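You operate a simulated robot arm through the tools that you are given. There is no shell and no other tool.

You run a simulated robot arm. Do the job below in one go: nothing can be reset, and whatever is moved stays where it is left.

Task
Lock out cell two: blue padlock at the mains switch, red padlock at the line valve.
Fine: turn the switch off and close the valve before each padlock goes on its peg; hold the blue bleed button till the post shows 0.0 bar.

Only the result counts: the job must be done as asked and must still hold three seconds after the hand-in. Knocking over, shifting, dropping, spilling or breaking anything else fails it.

Robot
A 6-joint arm with a two-finger gripper, fixed in place. Base frame: the origin is at the foot of the arm, x ahead of it, y to its left, z up. Readings come in mm, degrees, newtons and seconds.
With the tool pointing down near the work surface it reaches from about 260 to 820 mm from the base axis. Its first joint turns from -166.0 to 166.0 degrees. Payload 2.45 kg.
The TCP is the grasp point between the finger pads, 20 mm short of the fingertips. In the tool frame z runs along the fingers and y along their closing line. The gripper opens to 140 mm. The gripper's body begins 168 mm behind the TCP.
Orientation is that of the tool frame in the base frame, as a unit quaternion [x, y, z, w]. With the fingers straight down and closing along the base's y, the tool's x points along the base's -x, its y along +y and its z along -z.

Tools
- The arm moves only by the tool move_arm. Its argument "deltas" is a list of rows, each a list of 3 entries, a list of its own where there are three numbers: the shift along the base's x, y, z in units of 150 mm (1.0 is 150 mm), then the turn, a rotation vector about the base's x, y, z in units of 60 degrees (1.0 is 60 degrees), then the finger opening in m, from 0 to 0.14. In form: [[[tx, ty, tz], [wx, wy, wz], claw], ...]. A call has 1 to 20 rows; each row is the pose to reach, as a shift and turn from the pose commanded when the call began. A call with a number of a shift or a turn outside -1 to 1 is refused whole. A row lasts 0.2 s, in which the tool goes at most 50 mm and 8.6 degrees; a call with a longer step from one row to the next is refused whole, and so is a gripper value outside its range. A pose out of reach is approached as far as the arm can. The call stops where the force on the tool passes 60 N (or 10 N more than at its start, if that is more) or the arm is blocked; 0.2 s more then pass. The fingers move at their own pace (about 45 mm/s each) and stop on an object; they squeeze with about 44 N. The grip force told is the motor's: it shows also when the fingers shut on nothing. Time passes only in rows, and 0.2 s behind the last, so rows that repeat a pose let the fingers close. It gives the time, the measured TCP pose, the force on the tool (base axes), the opening and the grip force at its end, in the units of the frame above (readings bear some noise), with the torque about the TCP (base axes, N m) and any sound that the robot's microphone picked up.
- Cameras (640 x 400 px; columns grow to the right, rows downward): "scene" is fixed at [51.1, -499.4, 1335.6]; the picture's right is [0.63, -0.78, 0.00], its down [-0.43, -0.35, -0.83] and it looks along [0.65, 0.52, -0.55] (base axes); focal length 365 px, centre (320, 200). "wrist" rides on the gripper at [78, 11, -209] in the tool frame; the picture's right is [-0.14, 0.99, 0.00], its down [-0.92, -0.13, -0.37] and it looks along [-0.37, -0.05, 0.93] (tool axes); focal length 280 px, centre (320, 200). There is no depth. A picture from a camera that has moved, and an enlarged one, comes with that camera's place and axes in the base frame and with its lens.
- grab_frame(camera): a new picture of that camera. The clock stands still meanwhile.
- slide_trunk(by): slides the trunk up (or, below 0, down) by that many mm; the arm rides with it, the base frame stays. It gives what a move gives, with no picture.
- enlarge(camera, box): a new picture of the part [left, top, right, bottom] of that camera's present view, enlarged. The clock stands still meanwhile.
- sign_off(): hands the job in; it is judged then, once.

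Nothing tells you positions but the pictures and the camera data. Unless the task says otherwise, let go and move clear before handing in.

The tools are called as a command line: name --argument value ..., lists and objects as JSON in quotes. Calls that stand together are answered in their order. move_arm: Moves the arm, as the interface text tells. Its arguments: {"type":"object","properties":{"deltas":{"type":"array","items":{"type":"array"}}},"required":["deltas"]} The other tools are called the same way: slide_trunk (by) slides the trunk up or down; grab_frame (camera) takes a picture; enlarge (camera, box) takes an enlarged picture of a part of a camera's view; sign_off () hands the job in.

At the start:

```text
t: 0.0
tcp_pos: [392.2, 239.8, 1020.1]
orientation: [0.0, 1.0, 0.0, -0.001]
contact_force: [0.2, 0.8, -0.3]
moment: [-0.01, 0.02, 0.04]
width: 139.7
grasp_force: 0.0
trunk travel left (down, up): [-100.0, 130.0]
```

scene: 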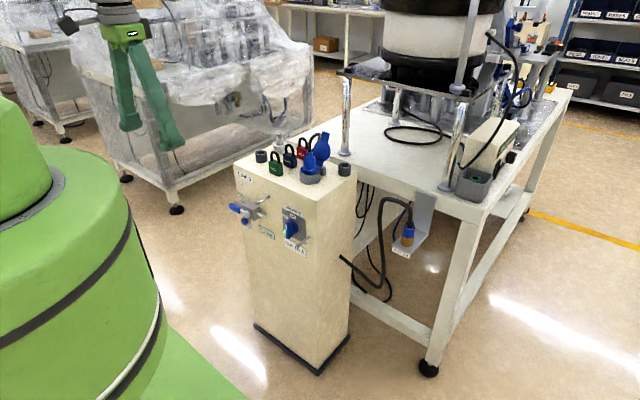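
wrist: 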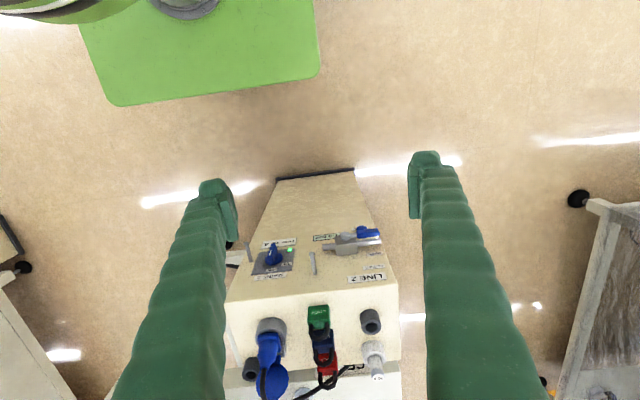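

I see a cabinet with a switch, a valve, padlocks on top and other items. I'll enlarge the views to understand the details before moving.

enlarge --camera "scene" --box '[220, 120, 370, 270]'

enlarge --camera "wrist" --box '[220, 220, 420, 400]'

enlarge --camera "scene" --box '[370, 60, 590, 280]'

```text
2.67 times, centred on (295, 195) of scene
camera zoom: at [51.1, -499.4, 1335.6], right [0.63, -0.78, 0.0], down [-0.43, -0.35, -0.83], along [0.65, 0.52, -0.55], focal length 973 px, centre (387, 213)
```

zoom: 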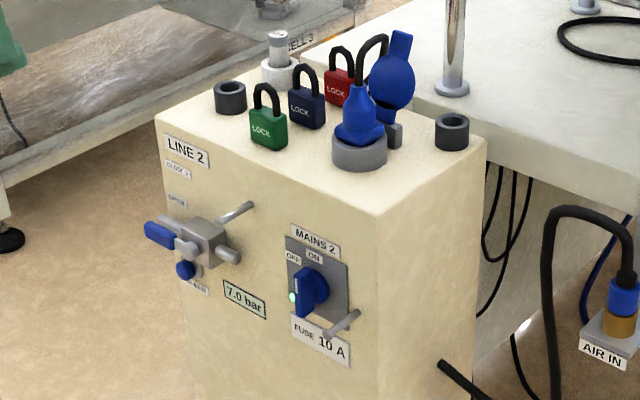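

```text
2.22 times, centred on (320, 310) of wrist
camera zoom: at [315.5, 252.6, 1228.8], right [0.14, 0.99, 0.0], down [0.92, -0.13, 0.37], along [0.37, -0.05, -0.93], focal length 623 px, centre (320, -44)
```

zoom: 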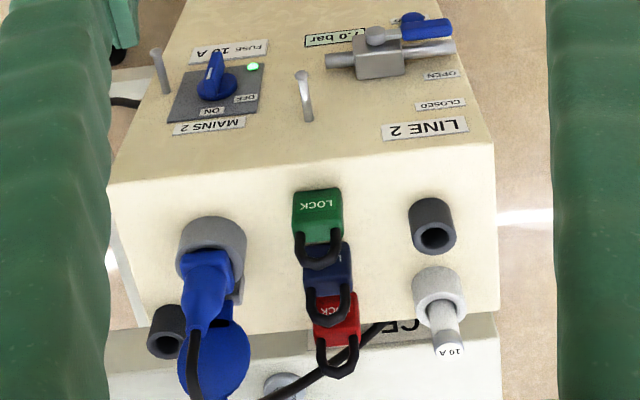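

```text
1.82 times, centred on (480, 170) of scene
camera zoom: at [51.1, -499.4, 1335.6], right [0.63, -0.78, 0.0], down [-0.43, -0.35, -0.83], along [0.65, 0.52, -0.55], focal length 664 px, centre (29, 254)
```

zoom: 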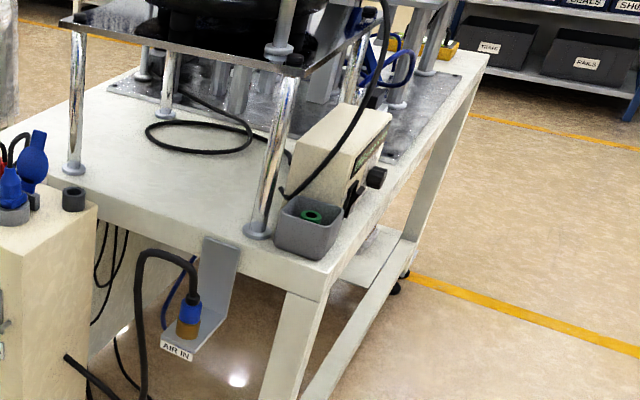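

The front face of the cabinet is at x≈676, its top at z≈798. I'll zoom in closer on the switch, valve, pegs and padlocks.

enlarge --camera "scene" --box '[225, 165, 285, 245]'

enlarge --camera "scene" --box '[275, 200, 325, 260]'

enlarge --camera "scene" --box '[255, 125, 335, 185]'

enlarge --camera "wrist" --box '[240, 220, 320, 290]'

enlarge --camera "wrist" --box '[305, 215, 395, 290]'

enlarge --camera "wrist" --box '[290, 290, 370, 400]'

```text
5.00 times, centred on (255, 205) of scene
camera zoom: at [51.1, -499.4, 1335.6], right [0.63, -0.78, 0.0], down [-0.43, -0.35, -0.83], along [0.65, 0.52, -0.55], focal length 1825 px, centre (645, 175)
```

zoom: 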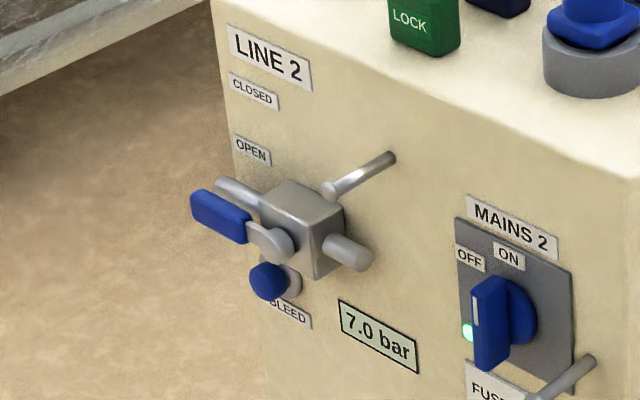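

```text
6.67 times, centred on (300, 230) of scene
camera zoom: at [51.1, -499.4, 1335.6], right [0.63, -0.78, 0.0], down [-0.43, -0.35, -0.83], along [0.65, 0.52, -0.55], focal length 2433 px, centre (453, 0)
```

zoom: 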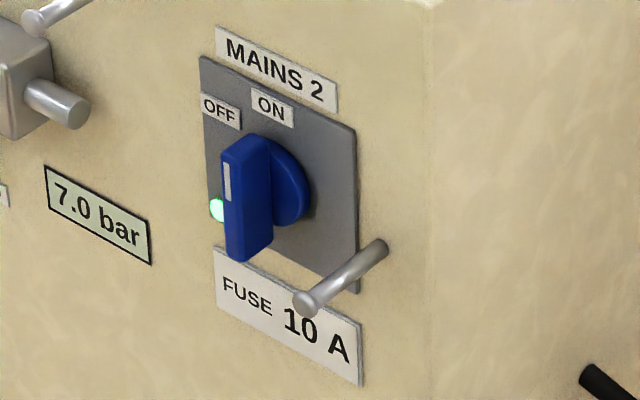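

```text
6.67 times, centred on (295, 155) of scene
camera zoom: at [51.1, -499.4, 1335.6], right [0.63, -0.78, 0.0], down [-0.43, -0.35, -0.83], along [0.65, 0.52, -0.55], focal length 2433 px, centre (487, 500)
```

zoom: 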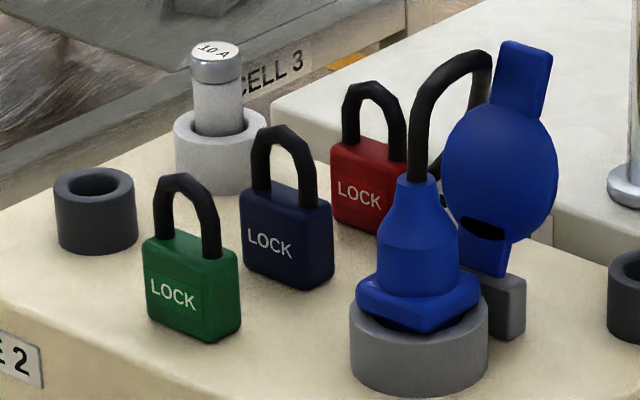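

```text
5.71 times, centred on (280, 255) of wrist
camera zoom: at [315.5, 252.6, 1228.8], right [0.14, 0.99, 0.0], down [0.92, -0.13, 0.37], along [0.37, -0.05, -0.93], focal length 1602 px, centre (549, -114)
```

zoom: 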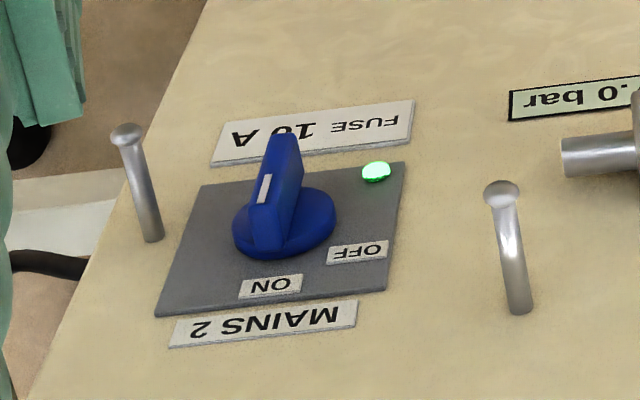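

```text
5.33 times, centred on (350, 252) of wrist
camera zoom: at [315.5, 252.6, 1228.8], right [0.14, 0.99, 0.0], down [0.92, -0.13, 0.37], along [0.37, -0.05, -0.93], focal length 1495 px, centre (160, -80)
```

zoom: 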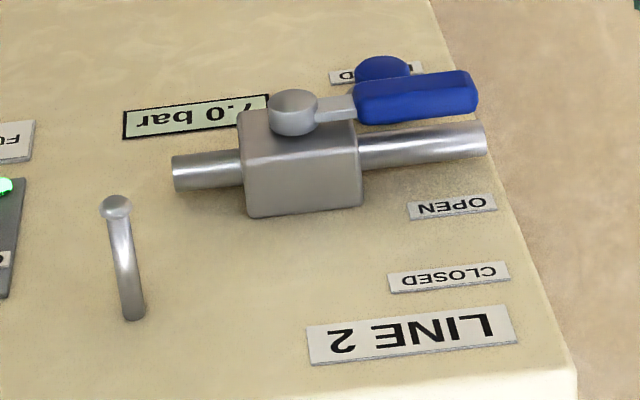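

```text
3.64 times, centred on (330, 345) of wrist
camera zoom: at [315.5, 252.6, 1228.8], right [0.14, 0.99, 0.0], down [0.92, -0.13, 0.37], along [0.37, -0.05, -0.93], focal length 1020 px, centre (284, -327)
```

zoom: 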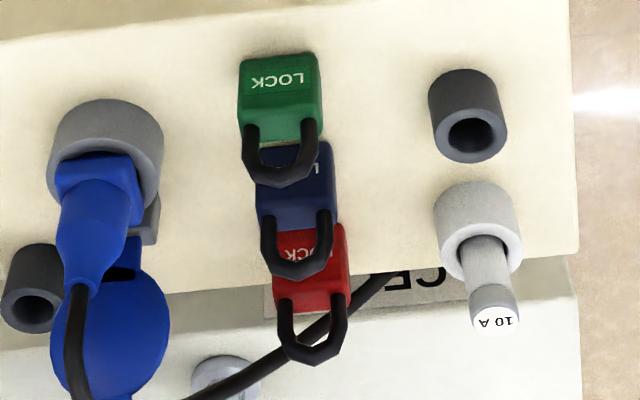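

The switch (knob ≈ (665, 95, 675)) points to ON and its peg is at y≈38, z≈667. The valve lever (pivot ≈ (629, 265, 668)) lies along the pipe, which means open. The bleed button is at about (653, 310, 601), the valve peg at about (618–667, 193, 745), and the padlocks stand at y≈196 with x≈708 (green), 768 (blue) and 829 (red). I'll tilt the tool towards horizontal, facing the panel, while staying well clear of it.

move_arm --deltas '[[[0.05, -0.05, -0.08], [0, -0.1, 0], 0.06], [[0.1, -0.1, -0.16], [0, -0.2, 0], 0.06], [[0.15, -0.15, -0.24], [0, -0.3, 0], 0.06], [[0.2, -0.2, -0.32], [0, -0.4, 0], 0.06], [[0.25, -0.25, -0.4], [0, -0.5, 0], 0.06], [[0.3, -0.3, -0.48], [0, -0.6, 0], 0.06], [[0.35, -0.35, -0.56], [0, -0.7, 0], 0.06], [[0.4, -0.4, -0.64], [0, -0.8, 0], 0.06], [[0.45, -0.45, -0.72], [0, -0.9, 0], 0.06], [[0.5, -0.5, -0.8], [0, -1.0, 0], 0.06]]'

```text
t: 2.2
tcp_pos: [518.6, 221.9, 1061.2]
orientation: [-0.008, 0.884, -0.04, 0.466]
contact_force: [0.5, -0.3, -0.3]
moment: [-0.02, 0.03, 0.0]
width: 60.0
grasp_force: 0.1
out of reach, approached as far as the arm can: row 3, 4, 5, 6, 7, 8, 9, 10
trunk travel left (down, up): [-100.0, 130.0]
```

The arm couldn't reach that pose, so I'll check its configuration.

grab_frame --camera "scene"

grab_frame --camera "wrist"

```text
taken
```

scene: 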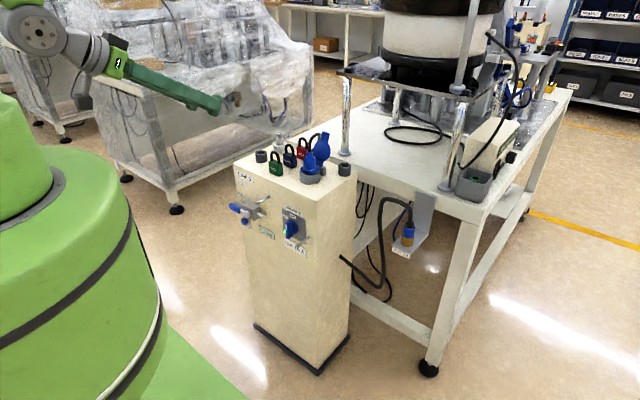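

```text
taken
camera wrist: at [303.0, 242.8, 1115.2], right [0.1, 0.99, 0.04], down [0.21, -0.06, 0.97], along [0.97, -0.09, -0.22], focal length 280 px, centre (320, 200)
```

wrist: 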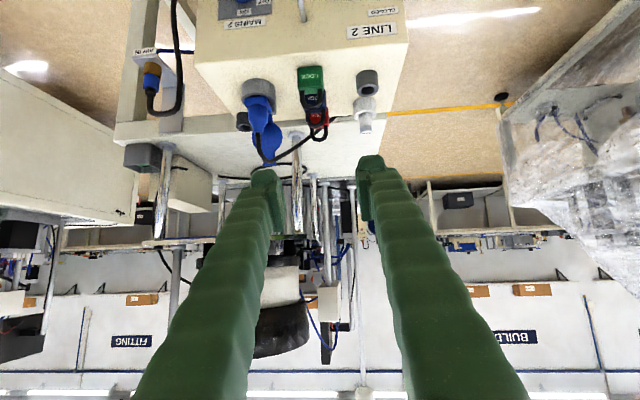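

The wrist was being asked to come too close to the base column. I'll move the target forward, which also tells me which pose the deltas start from.

move_arm --deltas '[[[0.2, 0, 0], [0, 0, 0], 0.06], [[0.4, 0, 0], [0, 0, 0], 0.06], [[0.6, 0, 0], [0, 0, 0], 0.06], [[0.6, 0, 0], [0, 0, 0], 0.06]]'

```text
t: 3.2
tcp_pos: [611.0, 225.4, 1062.5]
orientation: [-0.008, 0.884, -0.04, 0.466]
contact_force: [0.4, 0.2, -0.5]
moment: [0.0, 0.06, -0.03]
width: 60.2
grasp_force: 0.0
trunk travel left (down, up): [-100.0, 130.0]
```

The deltas start from the pose actually reached. Now I'll level the tool (fixing the small skew) and come down towards the panel.

move_arm --deltas '[[[0, -0.09, -0.14], [0.0094, -0.082, 0.0063], 0.06], [[0, -0.18, -0.28], [0.0188, -0.164, 0.0126], 0.06], [[0, -0.27, -0.42], [0.028, -0.246, 0.019], 0.06], [[-0.02, -0.36, -0.56], [0.038, -0.327, 0.025], 0.06], [[-0.03, -0.45, -0.7], [0.047, -0.409, 0.031], 0.06], [[-0.05, -0.54, -0.84], [0.057, -0.491, 0.038], 0.06], [[-0.07, -0.63, -1.0], [0.066, -0.573, 0.044], 0.06]]'

```text
t: 4.8
tcp_pos: [690.2, 64.7, 912.5]
orientation: [-0.075, 0.704, -0.093, 0.7]
contact_force: [-0.1, 0.0, -0.8]
moment: [-0.01, -0.04, -0.05]
width: 60.2
grasp_force: 0.1
out of reach, approached as far as the arm can: row 1, 2, 3, 4, 5, 6, 7
trunk travel left (down, up): [-100.0, 130.0]
```

The horizontal tool still gets limited at this height, so the elbow is probably folding too tight near the shoulder. Raising the trunk should give the arm room to reach down to panel height.

slide_trunk --by 130

grab_frame --camera "scene"

```text
t: 6.4
tcp_pos: [691.5, 62.5, 1042.4]
orientation: [-0.073, 0.705, -0.094, 0.699]
contact_force: [0.4, 0.3, -0.4]
moment: [-0.01, 0.0, -0.01]
width: 60.3
grasp_force: 0.1
trunk travel left (down, up): [-230.0, 0.0]
```

```text
taken
```

scene: 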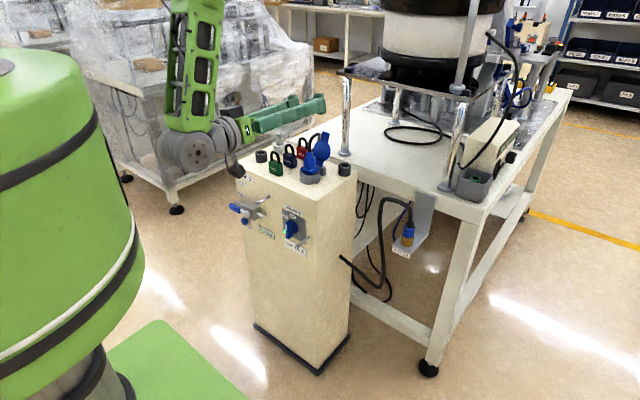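

The forearm now hangs down from a high elbow, which suits the panel better. I'll level the roll and move to a point in front of the panel, above the controls.

move_arm --deltas '[[[-0.11, 0.075, -0.1], [0.038, -0.001, 0.005], 0.06], [[-0.22, 0.15, -0.2], [0.076, -0.003, 0.01], 0.06], [[-0.34, 0.225, -0.4], [0.114, -0.004, 0.015], 0.06], [[-0.45, 0.3, -0.6], [0.15, -0.005, 0.02], 0.06], [[-0.56, 0.375, -0.8], [0.188, -0.007, 0.024], 0.06], [[-0.673, 0.45, -1.0], [0.226, -0.008, 0.0285], 0.06]]'

```text
t: 7.8
tcp_pos: [668.1, 64.9, 886.7]
orientation: [-0.074, 0.697, -0.089, 0.707]
contact_force: [-0.2, -0.7, 0.5]
moment: [-0.01, 0.0, 0.0]
width: 60.0
grasp_force: 0.0
out of reach, approached as far as the arm can: row 1, 2, 3, 4, 5, 6
trunk travel left (down, up): [-230.0, 0.0]
```

Still limited, and the roll didn't correct. I'll look at the arm's posture to see which joint is the problem.

grab_frame --camera "scene"

grab_frame --camera "wrist"

```text
taken
```

scene: 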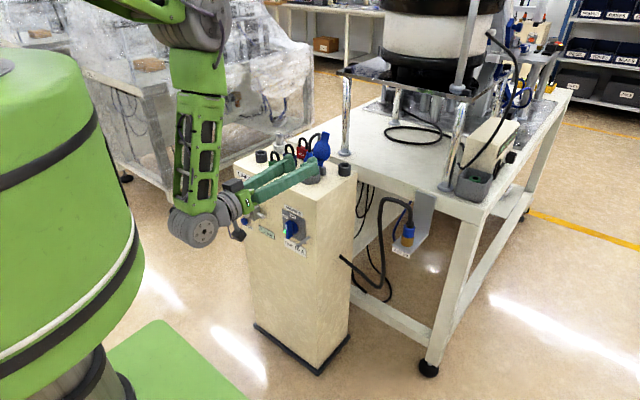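

```text
taken
camera wrist: at [461.5, 62.2, 805.6], right [0.02, 1.0, -0.09], down [-0.38, 0.09, 0.92], along [0.92, 0.02, 0.38], focal length 280 px, centre (320, 200)
```

wrist: 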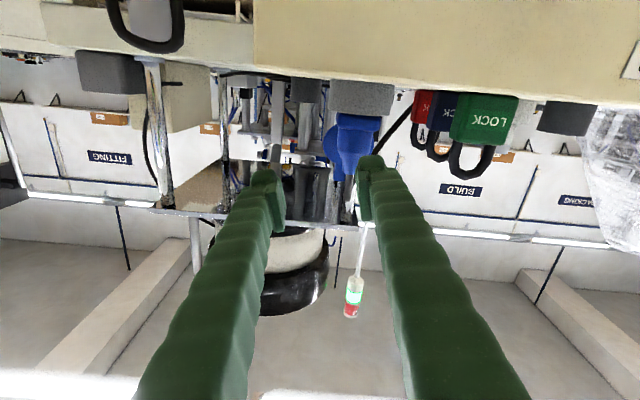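

The posture suggests a wrist joint at its limit after swinging past the wrist singularity. As a test I'll roll the other way and pull back a little.

move_arm --deltas '[[[-0.06, 0.05, 0], [-0.13, 0, 0], 0.06], [[-0.12, 0.1, 0], [-0.26, 0, 0], 0.06], [[-0.18, 0.15, 0], [-0.39, 0, 0], 0.06], [[-0.24, 0.2, 0], [-0.52, 0, 0], 0.06]]'

```text
t: 8.8
tcp_pos: [633.6, 97.4, 884.5]
orientation: [-0.264, 0.648, -0.271, 0.661]
contact_force: [0.1, -0.2, -0.5]
moment: [0.03, -0.01, 0.01]
width: 60.1
grasp_force: 0.1
trunk travel left (down, up): [-230.0, 0.0]
```

That reached fully, so only positive roll is limited. I'll keep rolling negative, which ends with the hand flipped and the camera on top (equivalent for a symmetric gripper), while backing off and descending.

move_arm --deltas '[[[-0.05, 0, 0], [-0.13, 0, 0], 0.06], [[-0.1, 0, 0], [-0.26, 0, 0], 0.06], [[-0.15, 0, 0], [-0.39, 0, 0], 0.06], [[-0.2, 0, -0.1], [-0.52, 0, 0], 0.06], [[-0.25, 0, -0.2], [-0.65, 0, 0], 0.06], [[-0.3, 0, -0.3], [-0.78, 0, 0], 0.06], [[-0.36, 0, -0.4], [-0.9, 0, 0], 0.06]]'

```text
t: 10.4
tcp_pos: [581.3, 101.1, 832.0]
orientation: [0.534, -0.454, 0.536, -0.47]
contact_force: [0.6, -0.6, 0.5]
moment: [0.0, 0.0, 0.0]
width: 60.3
grasp_force: 0.1
out of reach, approached as far as the arm can: row 7
trunk travel left (down, up): [-230.0, 0.0]
```

Only a slight limit remains, which looks like wrist bend. Lowering the trunk makes the forearm come from further behind and should ease it. The path at x≤601 is clear of the panel hardware.

slide_trunk --by -160

grab_frame --camera "wrist"

grab_frame --camera "scene"

```text
t: 12.2
tcp_pos: [581.8, 101.2, 671.3]
orientation: [0.534, -0.455, 0.536, -0.47]
contact_force: [-0.9, -0.1, 0.2]
moment: [-0.04, 0.01, 0.05]
width: 60.2
grasp_force: 0.0
trunk travel left (down, up): [-70.0, 160.0]
```

```text
taken
camera wrist: at [374.9, 20.0, 670.2], right [0.02, -0.01, -1.0], down [-0.38, 0.92, -0.01], along [0.92, 0.38, 0.01], focal length 280 px, centre (320, 200)
```

wrist: 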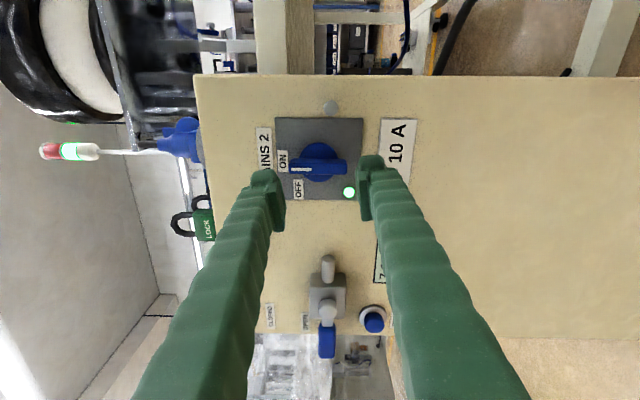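

```text
taken
```

scene: 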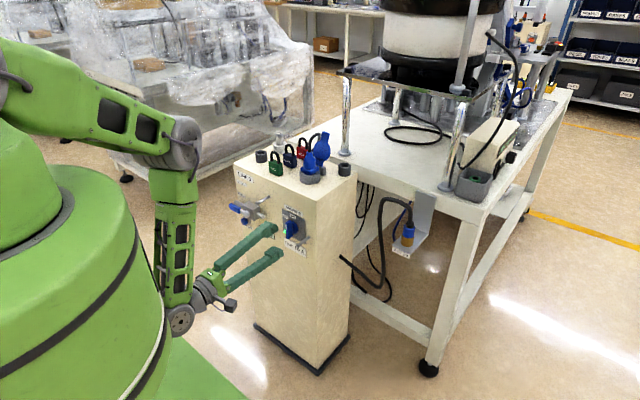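

Good: the hand is now level in front of the panel with the fingers above and below. I'll zoom with the wrist camera for exact positions.

enlarge --camera "wrist" --box '[250, 80, 410, 210]'

enlarge --camera "wrist" --box '[250, 230, 410, 370]'

enlarge --camera "scene" --box '[225, 180, 345, 280]'

```text
3.08 times, centred on (330, 145) of wrist
camera zoom: at [374.9, 20.0, 670.2], right [0.02, -0.01, -1.0], down [-0.38, 0.92, -0.01], along [0.92, 0.38, 0.01], focal length 863 px, centre (289, 369)
```

zoom: 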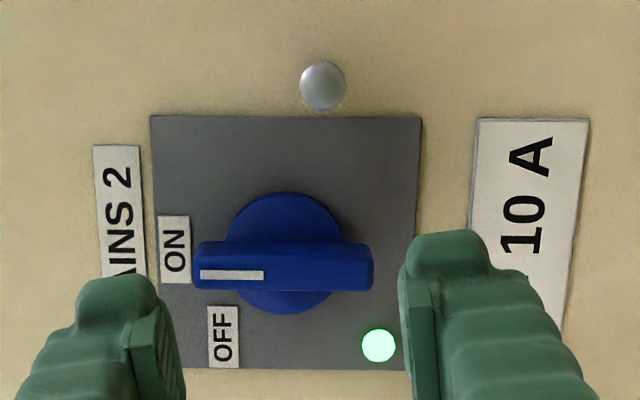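

```text
2.86 times, centred on (330, 300) of wrist
camera zoom: at [374.9, 20.0, 670.2], right [0.02, -0.01, -1.0], down [-0.38, 0.92, -0.01], along [0.92, 0.38, 0.01], focal length 801 px, centre (291, -86)
```

zoom: 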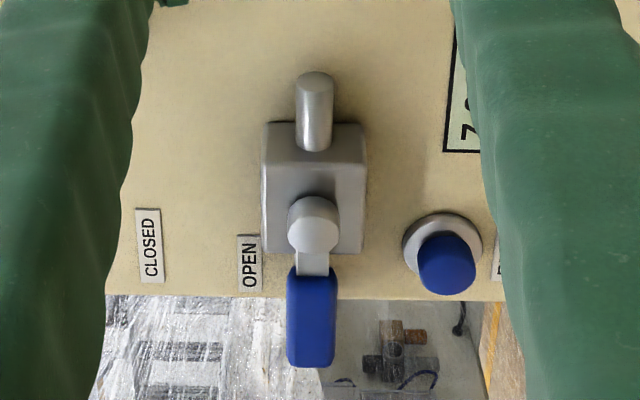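

```text
4.00 times, centred on (285, 230) of scene
camera zoom: at [51.1, -499.4, 1335.6], right [0.63, -0.78, 0.0], down [-0.43, -0.35, -0.83], along [0.65, 0.52, -0.55], focal length 1460 px, centre (460, 80)
```

zoom: 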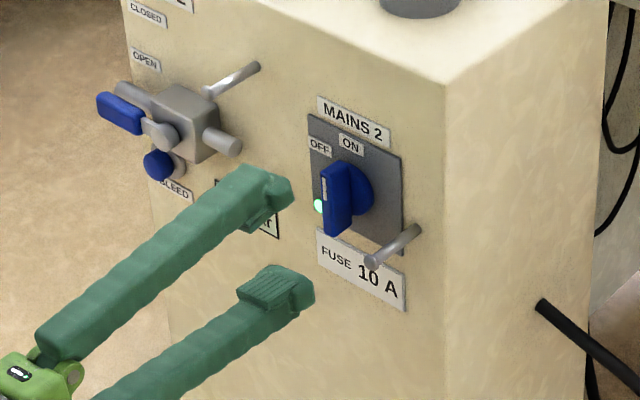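

The knob ridge is centred near (y 96.5, z 676), about 54 mm long, and its front is at x≈641. OFF is towards +y at the upper left. I'll close the fingers, go to the right of the ridge's top end, and then push it over towards OFF.

move_arm --deltas '[[[0, -0.08, 0.07], [0.045, 0, 0], 0.0], [[0, -0.16, 0.14], [0.09, 0, 0], 0.0], [[0, -0.22, 0.215], [0.14, 0, 0], 0.0], [[0, -0.22, 0.215], [0.14, 0, 0], 0.0], [[0, -0.22, 0.215], [0.14, 0, 0], 0.0]]'

grab_frame --camera "wrist"

```text
t: 13.4
tcp_pos: [598.6, 86.9, 690.1]
orientation: [-0.498, 0.495, -0.501, 0.506]
contact_force: [-0.1, -0.8, 0.3]
moment: [0.04, -0.01, -0.01]
width: 0.0
grasp_force: 29.2
out of reach, approached as far as the arm can: row 1, 2, 3, 4, 5
trunk travel left (down, up): [-70.0, 160.0]
```

```text
taken
camera wrist: at [391.7, 8.6, 676.8], right [0.01, 0.14, -0.99], down [-0.38, 0.92, 0.12], along [0.93, 0.37, 0.06], focal length 280 px, centre (320, 200)
```

wrist: 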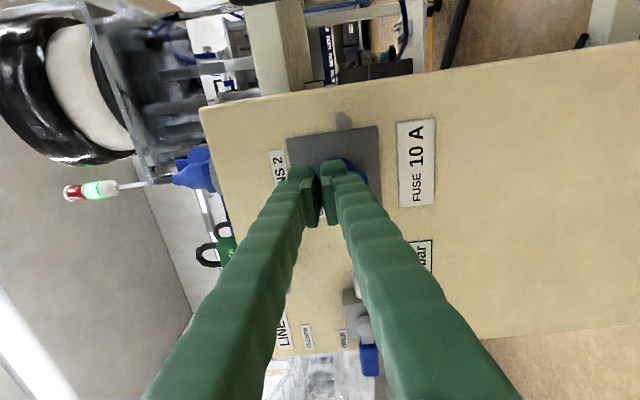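

I'm still brushing the wrist limit near x≈585, so I'll use the remaining trunk travel downward.

slide_trunk --by -70

move_arm --deltas '[[[-0.02, -0.04, 0.2], [0, 0, 0], 0.0], [[-0.02, -0.08, 0.4], [0, 0, 0], 0.0], [[-0.02, -0.12, 0.56], [0, 0, 0], 0.0]]'

```text
t: 14.5
tcp_pos: [598.8, 88.5, 621.2]
orientation: [-0.498, 0.495, -0.501, 0.506]
contact_force: [-0.1, 0.2, 0.9]
moment: [-0.01, 0.01, -0.01]
width: 0.0
grasp_force: 29.2
trunk travel left (down, up): [0.0, 230.0]
```

```text
t: 15.3
tcp_pos: [616.6, 101.0, 687.6]
orientation: [0.501, -0.5, 0.501, -0.499]
contact_force: [-23.2, 0.2, -7.6]
moment: [0.04, 0.12, -0.12]
width: 6.1
grasp_force: 29.6
out of reach, approached as far as the arm can: row 1, 2, 3
trunk travel left (down, up): [0.0, 230.0]
```

The fingertips touched the knob face, because the limit pushes the target outward: lowering the trunk was the wrong way. I'll retrace, then raise the trunk.

move_arm --deltas '[[[-0.035, -0.01, -0.12], [0, 0, 0], 0.0], [[-0.075, -0.04, -0.26], [0, 0, 0], 0.0], [[-0.12, -0.085, -0.44], [0, 0, 0], 0.0]]'

enlarge --camera "scene" --box '[225, 180, 345, 280]'

```text
t: 16.1
tcp_pos: [606.3, 86.0, 626.8]
orientation: [-0.497, 0.495, -0.502, 0.506]
contact_force: [0.5, 0.0, 0.2]
moment: [-0.02, 0.02, 0.01]
width: 0.0
grasp_force: 29.6
trunk travel left (down, up): [0.0, 230.0]
```

```text
4.00 times, centred on (285, 230) of scene
camera zoom: at [51.1, -499.4, 1335.6], right [0.63, -0.78, 0.0], down [-0.43, -0.35, -0.83], along [0.65, 0.52, -0.55], focal length 1460 px, centre (460, 80)
```

zoom: 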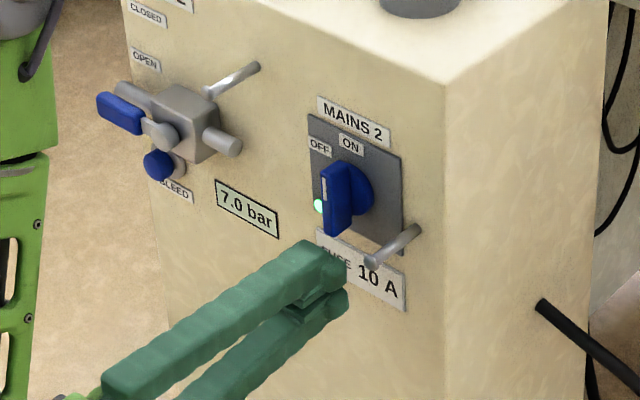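

The knob is unmoved and I'm clear of it, with the tips 15 mm in front of the knob. I'll raise the trunk fully, then come down to the working height.

slide_trunk --by 230

move_arm --deltas '[[[-0.04, 0, -0.16], [0, 0, 0], 0.0], [[-0.08, 0, -0.32], [0, 0, 0], 0.0], [[-0.12, 0, -0.48], [0, 0, 0], 0.0], [[-0.16, 0, -0.64], [0, 0, 0], 0.0]]'

```text
t: 18.5
tcp_pos: [603.9, 84.9, 855.5]
orientation: [-0.499, 0.495, -0.5, 0.506]
contact_force: [0.3, -0.1, 0.5]
moment: [0.02, -0.02, 0.02]
width: 0.0
grasp_force: 29.4
trunk travel left (down, up): [-230.0, 0.0]
```

```text
t: 19.5
tcp_pos: [600.0, 89.4, 825.1]
orientation: [-0.499, 0.496, -0.5, 0.505]
contact_force: [-0.1, -0.1, -0.2]
moment: [-0.01, -0.04, 0.01]
width: 0.0
grasp_force: 29.3
out of reach, approached as far as the arm can: row 2, 3, 4
trunk travel left (down, up): [-230.0, 0.0]
```

The wrist has flipped its fourth joint close to its limit, which penalises small y. The valve and bleed button at larger y should be comfortable in this posture, so I'll do those first: move left at this height, then down.

move_arm --deltas '[[[0, 0.25, 0], [0, 0, 0], 0.0], [[0, 0.5, 0], [0, 0, 0], 0.0], [[-0.1, 0.75, 0], [0, 0, 0], 0.0], [[-0.2, 1.0, 0], [0, 0, 0], 0.0]]'

move_arm --deltas '[[[0, 0.25, 0], [0, 0, 0], 0.0], [[0, 0.53, 0], [0, 0, 0], 0.0], [[0, 0.53, -0.2], [0, 0, 0], 0.0]]'

```text
t: 20.5
tcp_pos: [565.9, 237.2, 829.6]
orientation: [-0.499, 0.494, -0.501, 0.506]
contact_force: [0.5, 0.0, -0.4]
moment: [-0.04, -0.02, -0.02]
width: 0.0
grasp_force: 29.3
trunk travel left (down, up): [-230.0, 0.0]
```

```text
t: 21.3
tcp_pos: [568.9, 314.9, 807.3]
orientation: [-0.499, 0.495, -0.499, 0.506]
contact_force: [0.2, -0.3, -0.6]
moment: [-0.03, 0.0, 0.03]
width: 0.0
grasp_force: 29.5
out of reach, approached as far as the arm can: row 3
trunk travel left (down, up): [-230.0, 0.0]
```

Good. I'll lower the trunk so the hand rides down to below the lever, staying well in front of it.

slide_trunk --by -200

grab_frame --camera "wrist"

enlarge --camera "scene" --box '[200, 170, 320, 270]'

```text
t: 23.5
tcp_pos: [569.3, 314.7, 606.6]
orientation: [-0.499, 0.495, -0.501, 0.505]
contact_force: [-0.2, 0.8, 0.3]
moment: [-0.01, 0.0, -0.02]
width: 0.0
grasp_force: 29.6
trunk travel left (down, up): [-30.0, 200.0]
```

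```text
taken
camera wrist: at [361.5, 235.6, 594.3], right [0.01, 0.14, -0.99], down [-0.38, 0.92, 0.13], along [0.93, 0.37, 0.06], focal length 280 px, centre (320, 200)
```

wrist: 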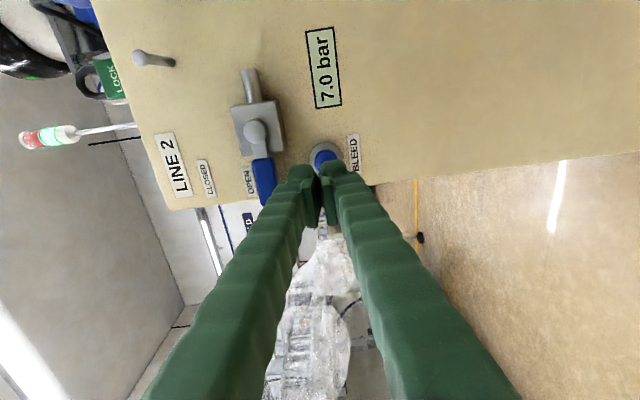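

```text
4.00 times, centred on (260, 220) of scene
camera zoom: at [51.1, -499.4, 1335.6], right [0.63, -0.78, 0.0], down [-0.43, -0.35, -0.83], along [0.65, 0.52, -0.55], focal length 1460 px, centre (560, 120)
```

zoom: 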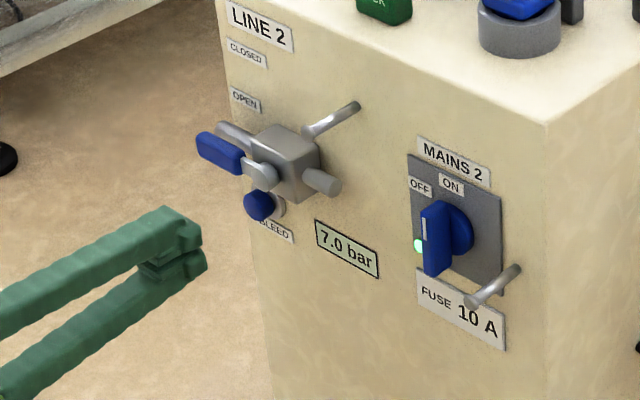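

enlarge --camera "wrist" --box '[200, 60, 380, 210]'

```text
2.67 times, centred on (290, 135) of wrist
camera zoom: at [361.5, 235.6, 594.3], right [0.01, 0.14, -0.99], down [-0.38, 0.92, 0.13], along [0.93, 0.37, 0.06], focal length 748 px, centre (400, 373)
```

zoom: 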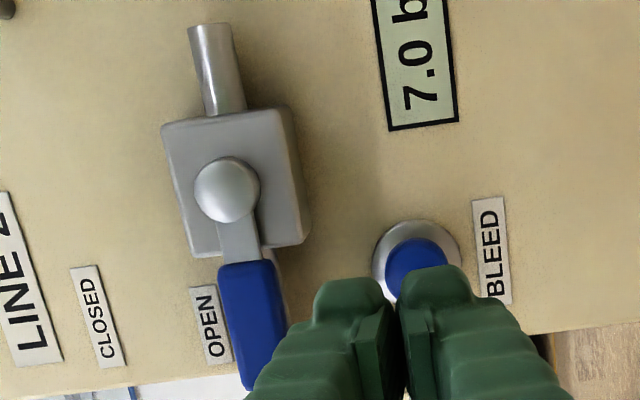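

The lever tip is at y≈341, z≈665, and the button centre is at y≈306, z≈601. I'll slip the closed fingers under the lever grip, tips to x≈636, short of the pipe.

move_arm --deltas '[[[0, 0.05, 0.17], [0, 0, 0], 0.0], [[0.16, 0.05, 0.17], [0, 0, 0], 0.0], [[0.313, 0.05, 0.17], [0, 0, 0], 0.0], [[0.313, 0.05, 0.17], [0, 0, 0], 0.0]]'

enlarge --camera "scene" --box '[200, 170, 320, 270]'

enlarge --camera "wrist" --box '[200, 60, 380, 210]'

```text
t: 24.5
tcp_pos: [614.5, 323.3, 631.4]
orientation: [-0.499, 0.495, -0.5, 0.505]
contact_force: [-17.2, -1.1, 2.6]
moment: [0.07, -0.48, -0.19]
width: 0.1
grasp_force: 29.9
trunk travel left (down, up): [-30.0, 200.0]
```

```text
4.00 times, centred on (260, 220) of scene
camera zoom: at [51.1, -499.4, 1335.6], right [0.63, -0.78, 0.0], down [-0.43, -0.35, -0.83], along [0.65, 0.52, -0.55], focal length 1460 px, centre (560, 120)
```

zoom: 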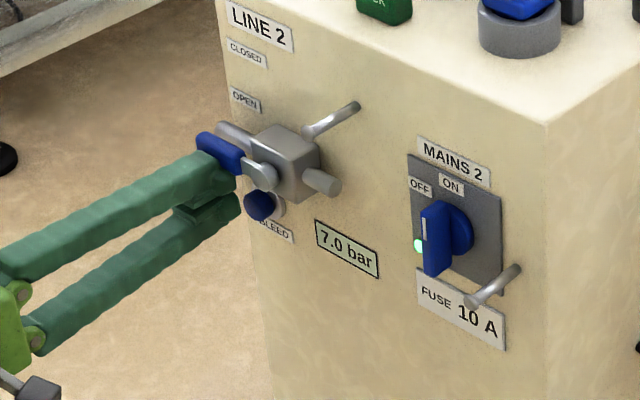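

```text
2.67 times, centred on (290, 135) of wrist
camera zoom: at [408.0, 244.2, 618.8], right [0.01, 0.14, -0.99], down [-0.38, 0.92, 0.12], along [0.93, 0.37, 0.06], focal length 748 px, centre (400, 373)
```

zoom: 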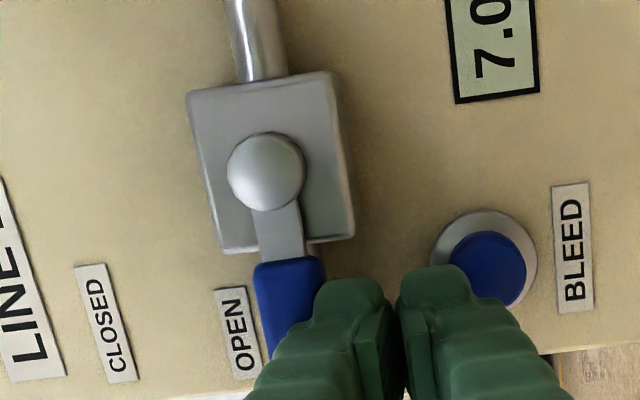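

Contact of 17 N at about 25 mm above the TCP: the closed fingers are chunkier than I assumed and touched the lever's front. I'll back off, drop 13 mm and go in again.

move_arm --deltas '[[[-0.13, 0, 0], [0, 0, 0], 0.0], [[-0.13, 0, -0.085], [0, 0, 0], 0.0], [[0.01, 0, -0.085], [0, 0, 0], 0.0], [[0.01, 0, -0.085], [0, 0, 0], 0.0]]'

```text
t: 25.5
tcp_pos: [617.7, 323.1, 618.3]
orientation: [-0.499, 0.496, -0.5, 0.506]
contact_force: [1.7, 0.2, 1.4]
moment: [0.0, -0.03, 0.03]
width: 0.0
grasp_force: 29.3
trunk travel left (down, up): [-30.0, 200.0]
```

No contact now. Before lifting I'll check how deep the tips sit relative to the lever.

enlarge --camera "scene" --box '[240, 190, 290, 240]'

enlarge --camera "wrist" --box '[240, 80, 380, 210]'

```text
8.00 times, centred on (265, 215) of scene
camera zoom: at [51.1, -499.4, 1335.6], right [0.63, -0.78, 0.0], down [-0.43, -0.35, -0.83], along [0.65, 0.52, -0.55], focal length 2920 px, centre (760, 80)
```

zoom: 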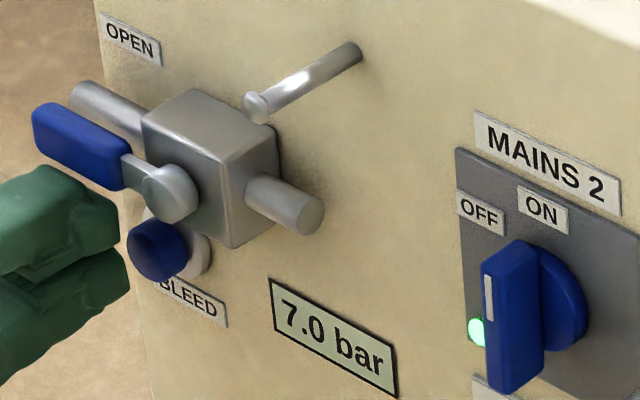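

```text
3.08 times, centred on (310, 145) of wrist
camera zoom: at [409.9, 244.6, 605.6], right [0.01, 0.14, -0.99], down [-0.38, 0.92, 0.13], along [0.93, 0.37, 0.06], focal length 863 px, centre (351, 369)
```

zoom: 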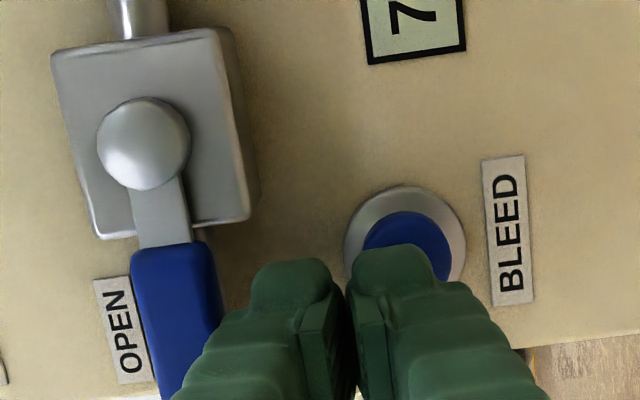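

The grip's front is at x≈626 and the pipe's at x≈643, so tips at x≈638 engage the lever without reaching the pipe. I'll start lifting the lever along its arc.

move_arm --deltas '[[[0.008, 0, 0.04], [0, 0, 0], 0.0], [[0.008, 0, 0.078], [0, 0, 0], 0.0], [[0.008, 0.02, 0.118], [0, 0, 0], 0.0], [[0.008, 0.04, 0.158], [0, 0, 0], 0.0], [[0.008, 0.05, 0.207], [0, 0, 0], 0.0], [[0.008, 0.061, 0.256], [0, 0, 0], 0.0]]'

enlarge --camera "scene" --box '[230, 180, 300, 240]'

```text
t: 26.9
tcp_pos: [617.3, 329.7, 658.8]
orientation: [-0.498, 0.497, -0.5, 0.505]
contact_force: [0.3, 0.1, 0.5]
moment: [0.0, 0.01, -0.03]
width: 0.0
grasp_force: 28.9
trunk travel left (down, up): [-30.0, 200.0]
```

```text
6.67 times, centred on (265, 210) of scene
camera zoom: at [51.1, -499.4, 1335.6], right [0.63, -0.78, 0.0], down [-0.43, -0.35, -0.83], along [0.65, 0.52, -0.55], focal length 2433 px, centre (687, 133)
```

zoom: 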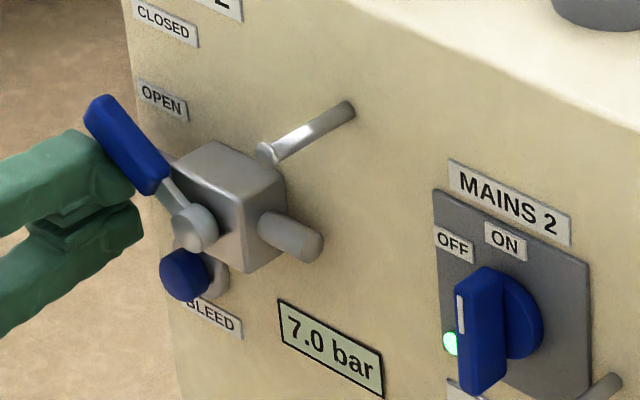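

The lever follows, at about 35–40°. I'll continue up and over to the vertical (closed) position.

move_arm --deltas '[[[0, 0, 0.045], [0, 0, 0], 0.0], [[0, 0.001, 0.09], [0, 0, 0], 0.0], [[0, -0.02, 0.143], [0, 0, 0], 0.0], [[0, -0.045, 0.195], [0, 0, 0], 0.0], [[0, -0.085, 0.245], [0, 0, 0], 0.0], [[0, -0.126, 0.291], [0, 0, 0], 0.0], [[0, -0.18, 0.328], [0, 0, 0], 0.0], [[0, -0.21, 0.345], [0, 0, 0], 0.0], [[0, -0.238, 0.361], [0, 0, 0], 0.0]]'

enlarge --camera "scene" --box '[230, 180, 300, 240]'

enlarge --camera "wrist" --box '[200, 60, 380, 210]'

```text
t: 28.9
tcp_pos: [618.7, 296.4, 712.7]
orientation: [-0.5, 0.495, -0.5, 0.506]
contact_force: [-0.8, 7.9, -2.2]
moment: [0.04, 0.04, 0.07]
width: 6.1
grasp_force: 29.8
trunk travel left (down, up): [-30.0, 200.0]
```

```text
6.67 times, centred on (265, 210) of scene
camera zoom: at [51.1, -499.4, 1335.6], right [0.63, -0.78, 0.0], down [-0.43, -0.35, -0.83], along [0.65, 0.52, -0.55], focal length 2433 px, centre (687, 133)
```

zoom: 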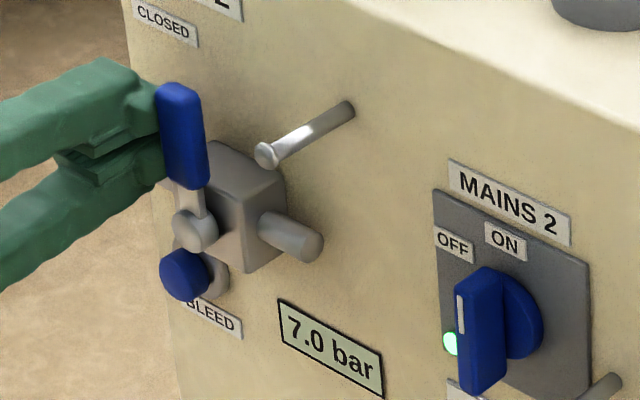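

```text
2.67 times, centred on (290, 135) of wrist
camera zoom: at [411.1, 217.9, 699.4], right [0.01, 0.14, -0.99], down [-0.38, 0.92, 0.13], along [0.93, 0.37, 0.06], focal length 748 px, centre (400, 373)
```

zoom: 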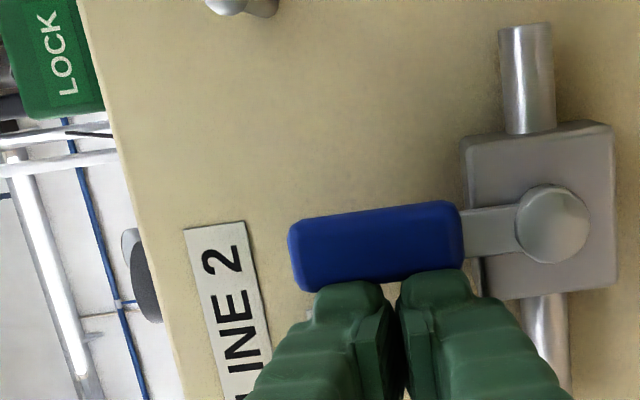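

The lever looks vertical. I'll press a little further to confirm it is at its stop.

move_arm --deltas '[[[0, -0.02, 0], [0, 0, 0], 0.0], [[0, -0.04, 0], [0, 0, 0], 0.0], [[0, -0.06, 0], [0, 0, 0], 0.0]]'

enlarge --camera "wrist" --box '[200, 60, 380, 210]'

```text
t: 29.7
tcp_pos: [617.9, 297.1, 711.9]
orientation: [-0.503, 0.491, -0.495, 0.51]
contact_force: [0.2, 52.8, -10.3]
moment: [0.32, -0.01, 0.5]
width: 6.1
grasp_force: 29.5
trunk travel left (down, up): [-30.0, 200.0]
```

```text
2.67 times, centred on (290, 135) of wrist
camera zoom: at [412.2, 213.7, 699.4], right [0.01, 0.14, -0.99], down [-0.39, 0.91, 0.13], along [0.92, 0.39, 0.06], focal length 748 px, centre (400, 373)
```

zoom: 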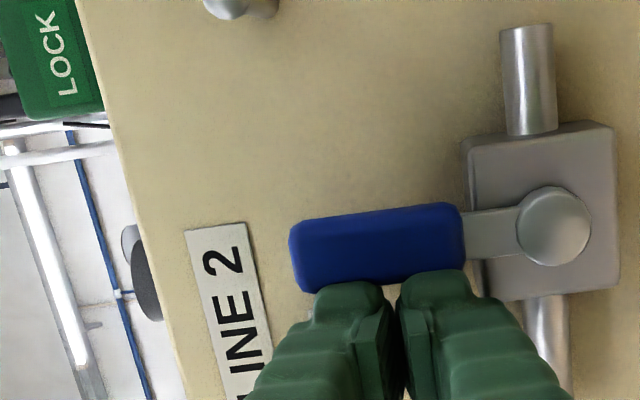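

The lever is hard against its stop, so the valve is closed. I'll back away and go in front of the bleed button.

move_arm --deltas '[[[0, 0.08, 0], [0, 0, 0], 0.0], [[0, 0.16, 0], [0, 0, 0], 0.0], [[-0.2, 0.16, 0], [0, 0, 0], 0.0], [[-0.33, 0.16, -0.2], [0, 0, 0], 0.0], [[-0.33, 0.14, -0.4], [0, 0, 0], 0.0], [[-0.33, 0.12, -0.6], [0, 0, 0], 0.0], [[-0.33, 0.12, -0.74], [0, 0, 0], 0.0]]'

enlarge --camera "wrist" --box '[200, 60, 400, 210]'

```text
t: 31.3
tcp_pos: [569.1, 302.6, 604.5]
orientation: [-0.5, 0.497, -0.5, 0.503]
contact_force: [0.6, -0.5, -0.3]
moment: [0.02, 0.03, 0.01]
width: 0.1
grasp_force: 29.5
trunk travel left (down, up): [-30.0, 200.0]
```

```text
2.67 times, centred on (300, 135) of wrist
camera zoom: at [361.4, 224.3, 593.5], right [0.01, 0.14, -0.99], down [-0.38, 0.92, 0.13], along [0.93, 0.37, 0.06], focal length 748 px, centre (373, 373)
```

zoom: 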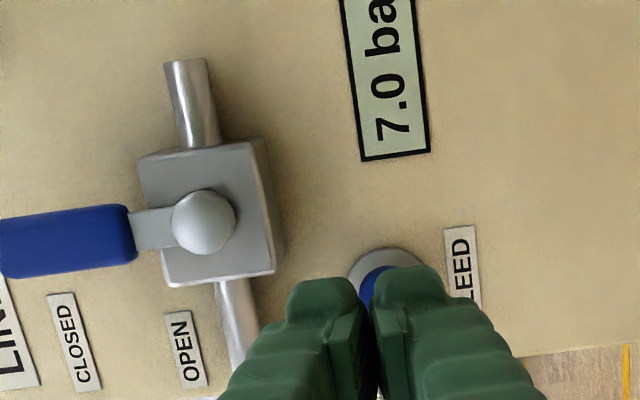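

I'm aligned within a few millimetres. I'll move in and press gently.

move_arm --deltas '[[[0.15, 0.023, -0.023], [0, 0, 0], 0.0], [[0.3, 0.023, -0.023], [0, 0, 0], 0.0], [[0.35, 0.023, -0.023], [0, 0, 0], 0.0], [[0.38, 0.023, -0.023], [0, 0, 0], 0.0], [[0.4, 0.023, -0.023], [0, 0, 0], 0.0], [[0.41, 0.023, -0.023], [0, 0, 0], 0.0]]'

enlarge --camera "scene" --box '[230, 180, 310, 250]'

```text
t: 32.7
tcp_pos: [628.9, 305.4, 606.1]
orientation: [-0.5, 0.497, -0.499, 0.504]
contact_force: [-0.1, 0.1, -0.9]
moment: [0.02, 0.0, -0.01]
width: 0.0
grasp_force: 29.3
out of reach, approached as far as the arm can: row 1, 2, 3, 4, 5, 6
trunk travel left (down, up): [-30.0, 200.0]
```

```text
5.71 times, centred on (270, 215) of scene
camera zoom: at [51.1, -499.4, 1335.6], right [0.63, -0.78, 0.0], down [-0.43, -0.35, -0.83], along [0.65, 0.52, -0.55], focal length 2086 px, centre (606, 114)
```

zoom: 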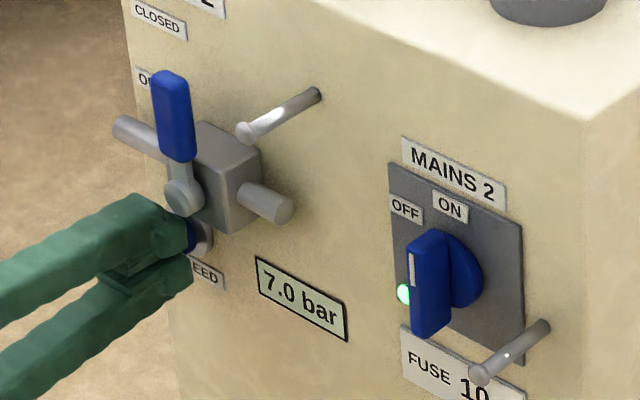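

I'm a few mm from the button and slightly limited in height, which is fine. I'll press further in small steps.

move_arm --deltas '[[[0.02, 0, 0], [0, 0, 0], 0.0], [[0.04, 0, 0], [0, 0, 0], 0.0], [[0.06, 0, 0], [0, 0, 0], 0.0], [[0.08, 0, 0], [0, 0, 0], 0.0]]'

enlarge --camera "scene" --box '[230, 180, 310, 250]'

```text
t: 33.7
tcp_pos: [638.5, 306.9, 607.5]
orientation: [-0.501, 0.496, -0.499, 0.503]
contact_force: [-23.2, 2.3, 1.3]
moment: [-0.02, 0.18, -0.03]
width: 0.0
grasp_force: 29.7
trunk travel left (down, up): [-30.0, 200.0]
heard: click
```

```text
5.71 times, centred on (270, 215) of scene
camera zoom: at [51.1, -499.4, 1335.6], right [0.63, -0.78, 0.0], down [-0.43, -0.35, -0.83], along [0.65, 0.52, -0.55], focal length 2086 px, centre (606, 114)
```

zoom: 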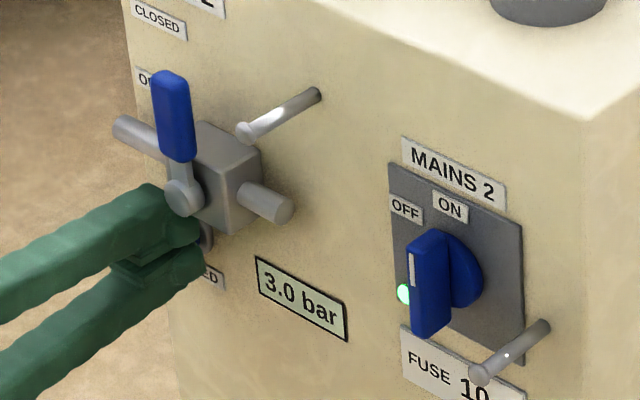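

It clicked and the pressure is falling (3.0 bar). I'll keep holding.

move_arm --deltas '[[[0, 0, 0], [0, 0, 0], 0.0], [[0, 0, 0], [0, 0, 0], 0.0], [[0, 0, 0], [0, 0, 0], 0.0], [[0, 0, 0], [0, 0, 0], 0.0], [[0, 0, 0], [0, 0, 0], 0.0], [[0, 0, 0], [0, 0, 0], 0.0], [[0, 0, 0], [0, 0, 0], 0.0], [[0, 0, 0], [0, 0, 0], 0.0], [[0, 0, 0], [0, 0, 0], 0.0], [[0, 0, 0], [0, 0, 0], 0.0], [[0, 0, 0], [0, 0, 0], 0.0], [[0, 0, 0], [0, 0, 0], 0.0], [[0, 0, 0], [0, 0, 0], 0.0], [[0, 0, 0], [0, 0, 0], 0.0], [[0, 0, 0], [0, 0, 0], 0.0], [[0, 0, 0], [0, 0, 0], 0.0]]'

enlarge --camera "scene" --box '[230, 180, 310, 250]'

```text
t: 37.1
tcp_pos: [639.7, 306.3, 607.7]
orientation: [-0.501, 0.496, -0.5, 0.503]
contact_force: [-27.5, 2.0, -5.9]
moment: [0.01, 0.32, 0.0]
width: 0.0
grasp_force: 29.5
trunk travel left (down, up): [-30.0, 200.0]
```

```text
5.71 times, centred on (270, 215) of scene
camera zoom: at [51.1, -499.4, 1335.6], right [0.63, -0.78, 0.0], down [-0.43, -0.35, -0.83], along [0.65, 0.52, -0.55], focal length 2086 px, centre (606, 114)
```

zoom: 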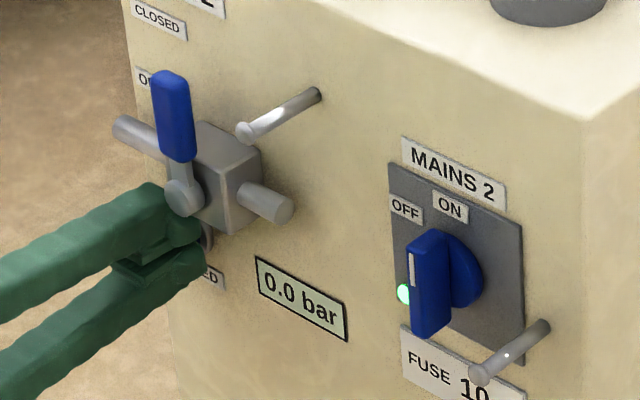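

The post shows 0.0 bar. I'll release the button, back off, and move across towards the switch.

move_arm --deltas '[[[-0.2, 0, 0], [0, 0, 0], 0.0], [[-0.4, 0, 0], [0, 0, 0], 0.0], [[-0.4, -0.2, 0.06], [0, 0, -0.03], 0.0], [[-0.4, -0.45, 0.12], [0, 0, -0.06], 0.0], [[-0.4, -0.7, 0.18], [0, 0, -0.11], 0.0], [[-0.4, -0.97, 0.25], [0, 0, -0.17], 0.0]]'

grab_frame --camera "wrist"

enlarge --camera "scene" --box '[230, 180, 330, 270]'

```text
t: 38.5
tcp_pos: [582.6, 158.3, 647.5]
orientation: [0.453, -0.538, 0.543, -0.459]
contact_force: [1.0, 0.3, -0.7]
moment: [0.01, 0.01, -0.01]
width: 0.0
grasp_force: 29.1
trunk travel left (down, up): [-30.0, 200.0]
```

```text
taken
camera wrist: at [364.1, 117.8, 634.6], right [0.03, 0.14, -0.99], down [-0.21, 0.97, 0.13], along [0.98, 0.2, 0.06], focal length 280 px, centre (320, 200)
```

wrist: 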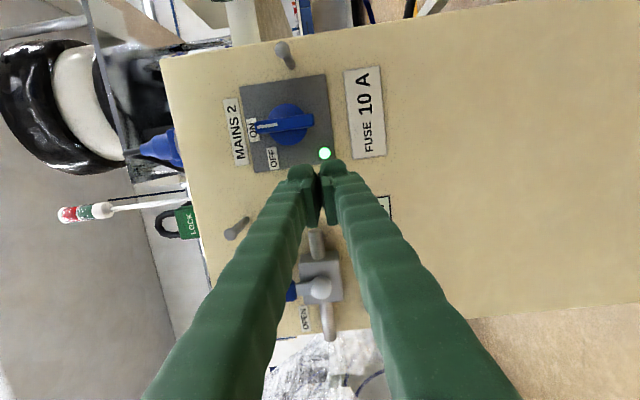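

```text
4.44 times, centred on (280, 225) of scene
camera zoom: at [51.1, -499.4, 1335.6], right [0.63, -0.78, 0.0], down [-0.43, -0.35, -0.83], along [0.65, 0.52, -0.55], focal length 1622 px, centre (498, 89)
```

zoom: 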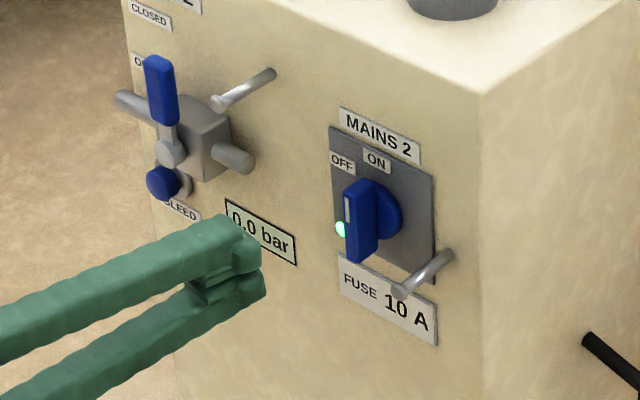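

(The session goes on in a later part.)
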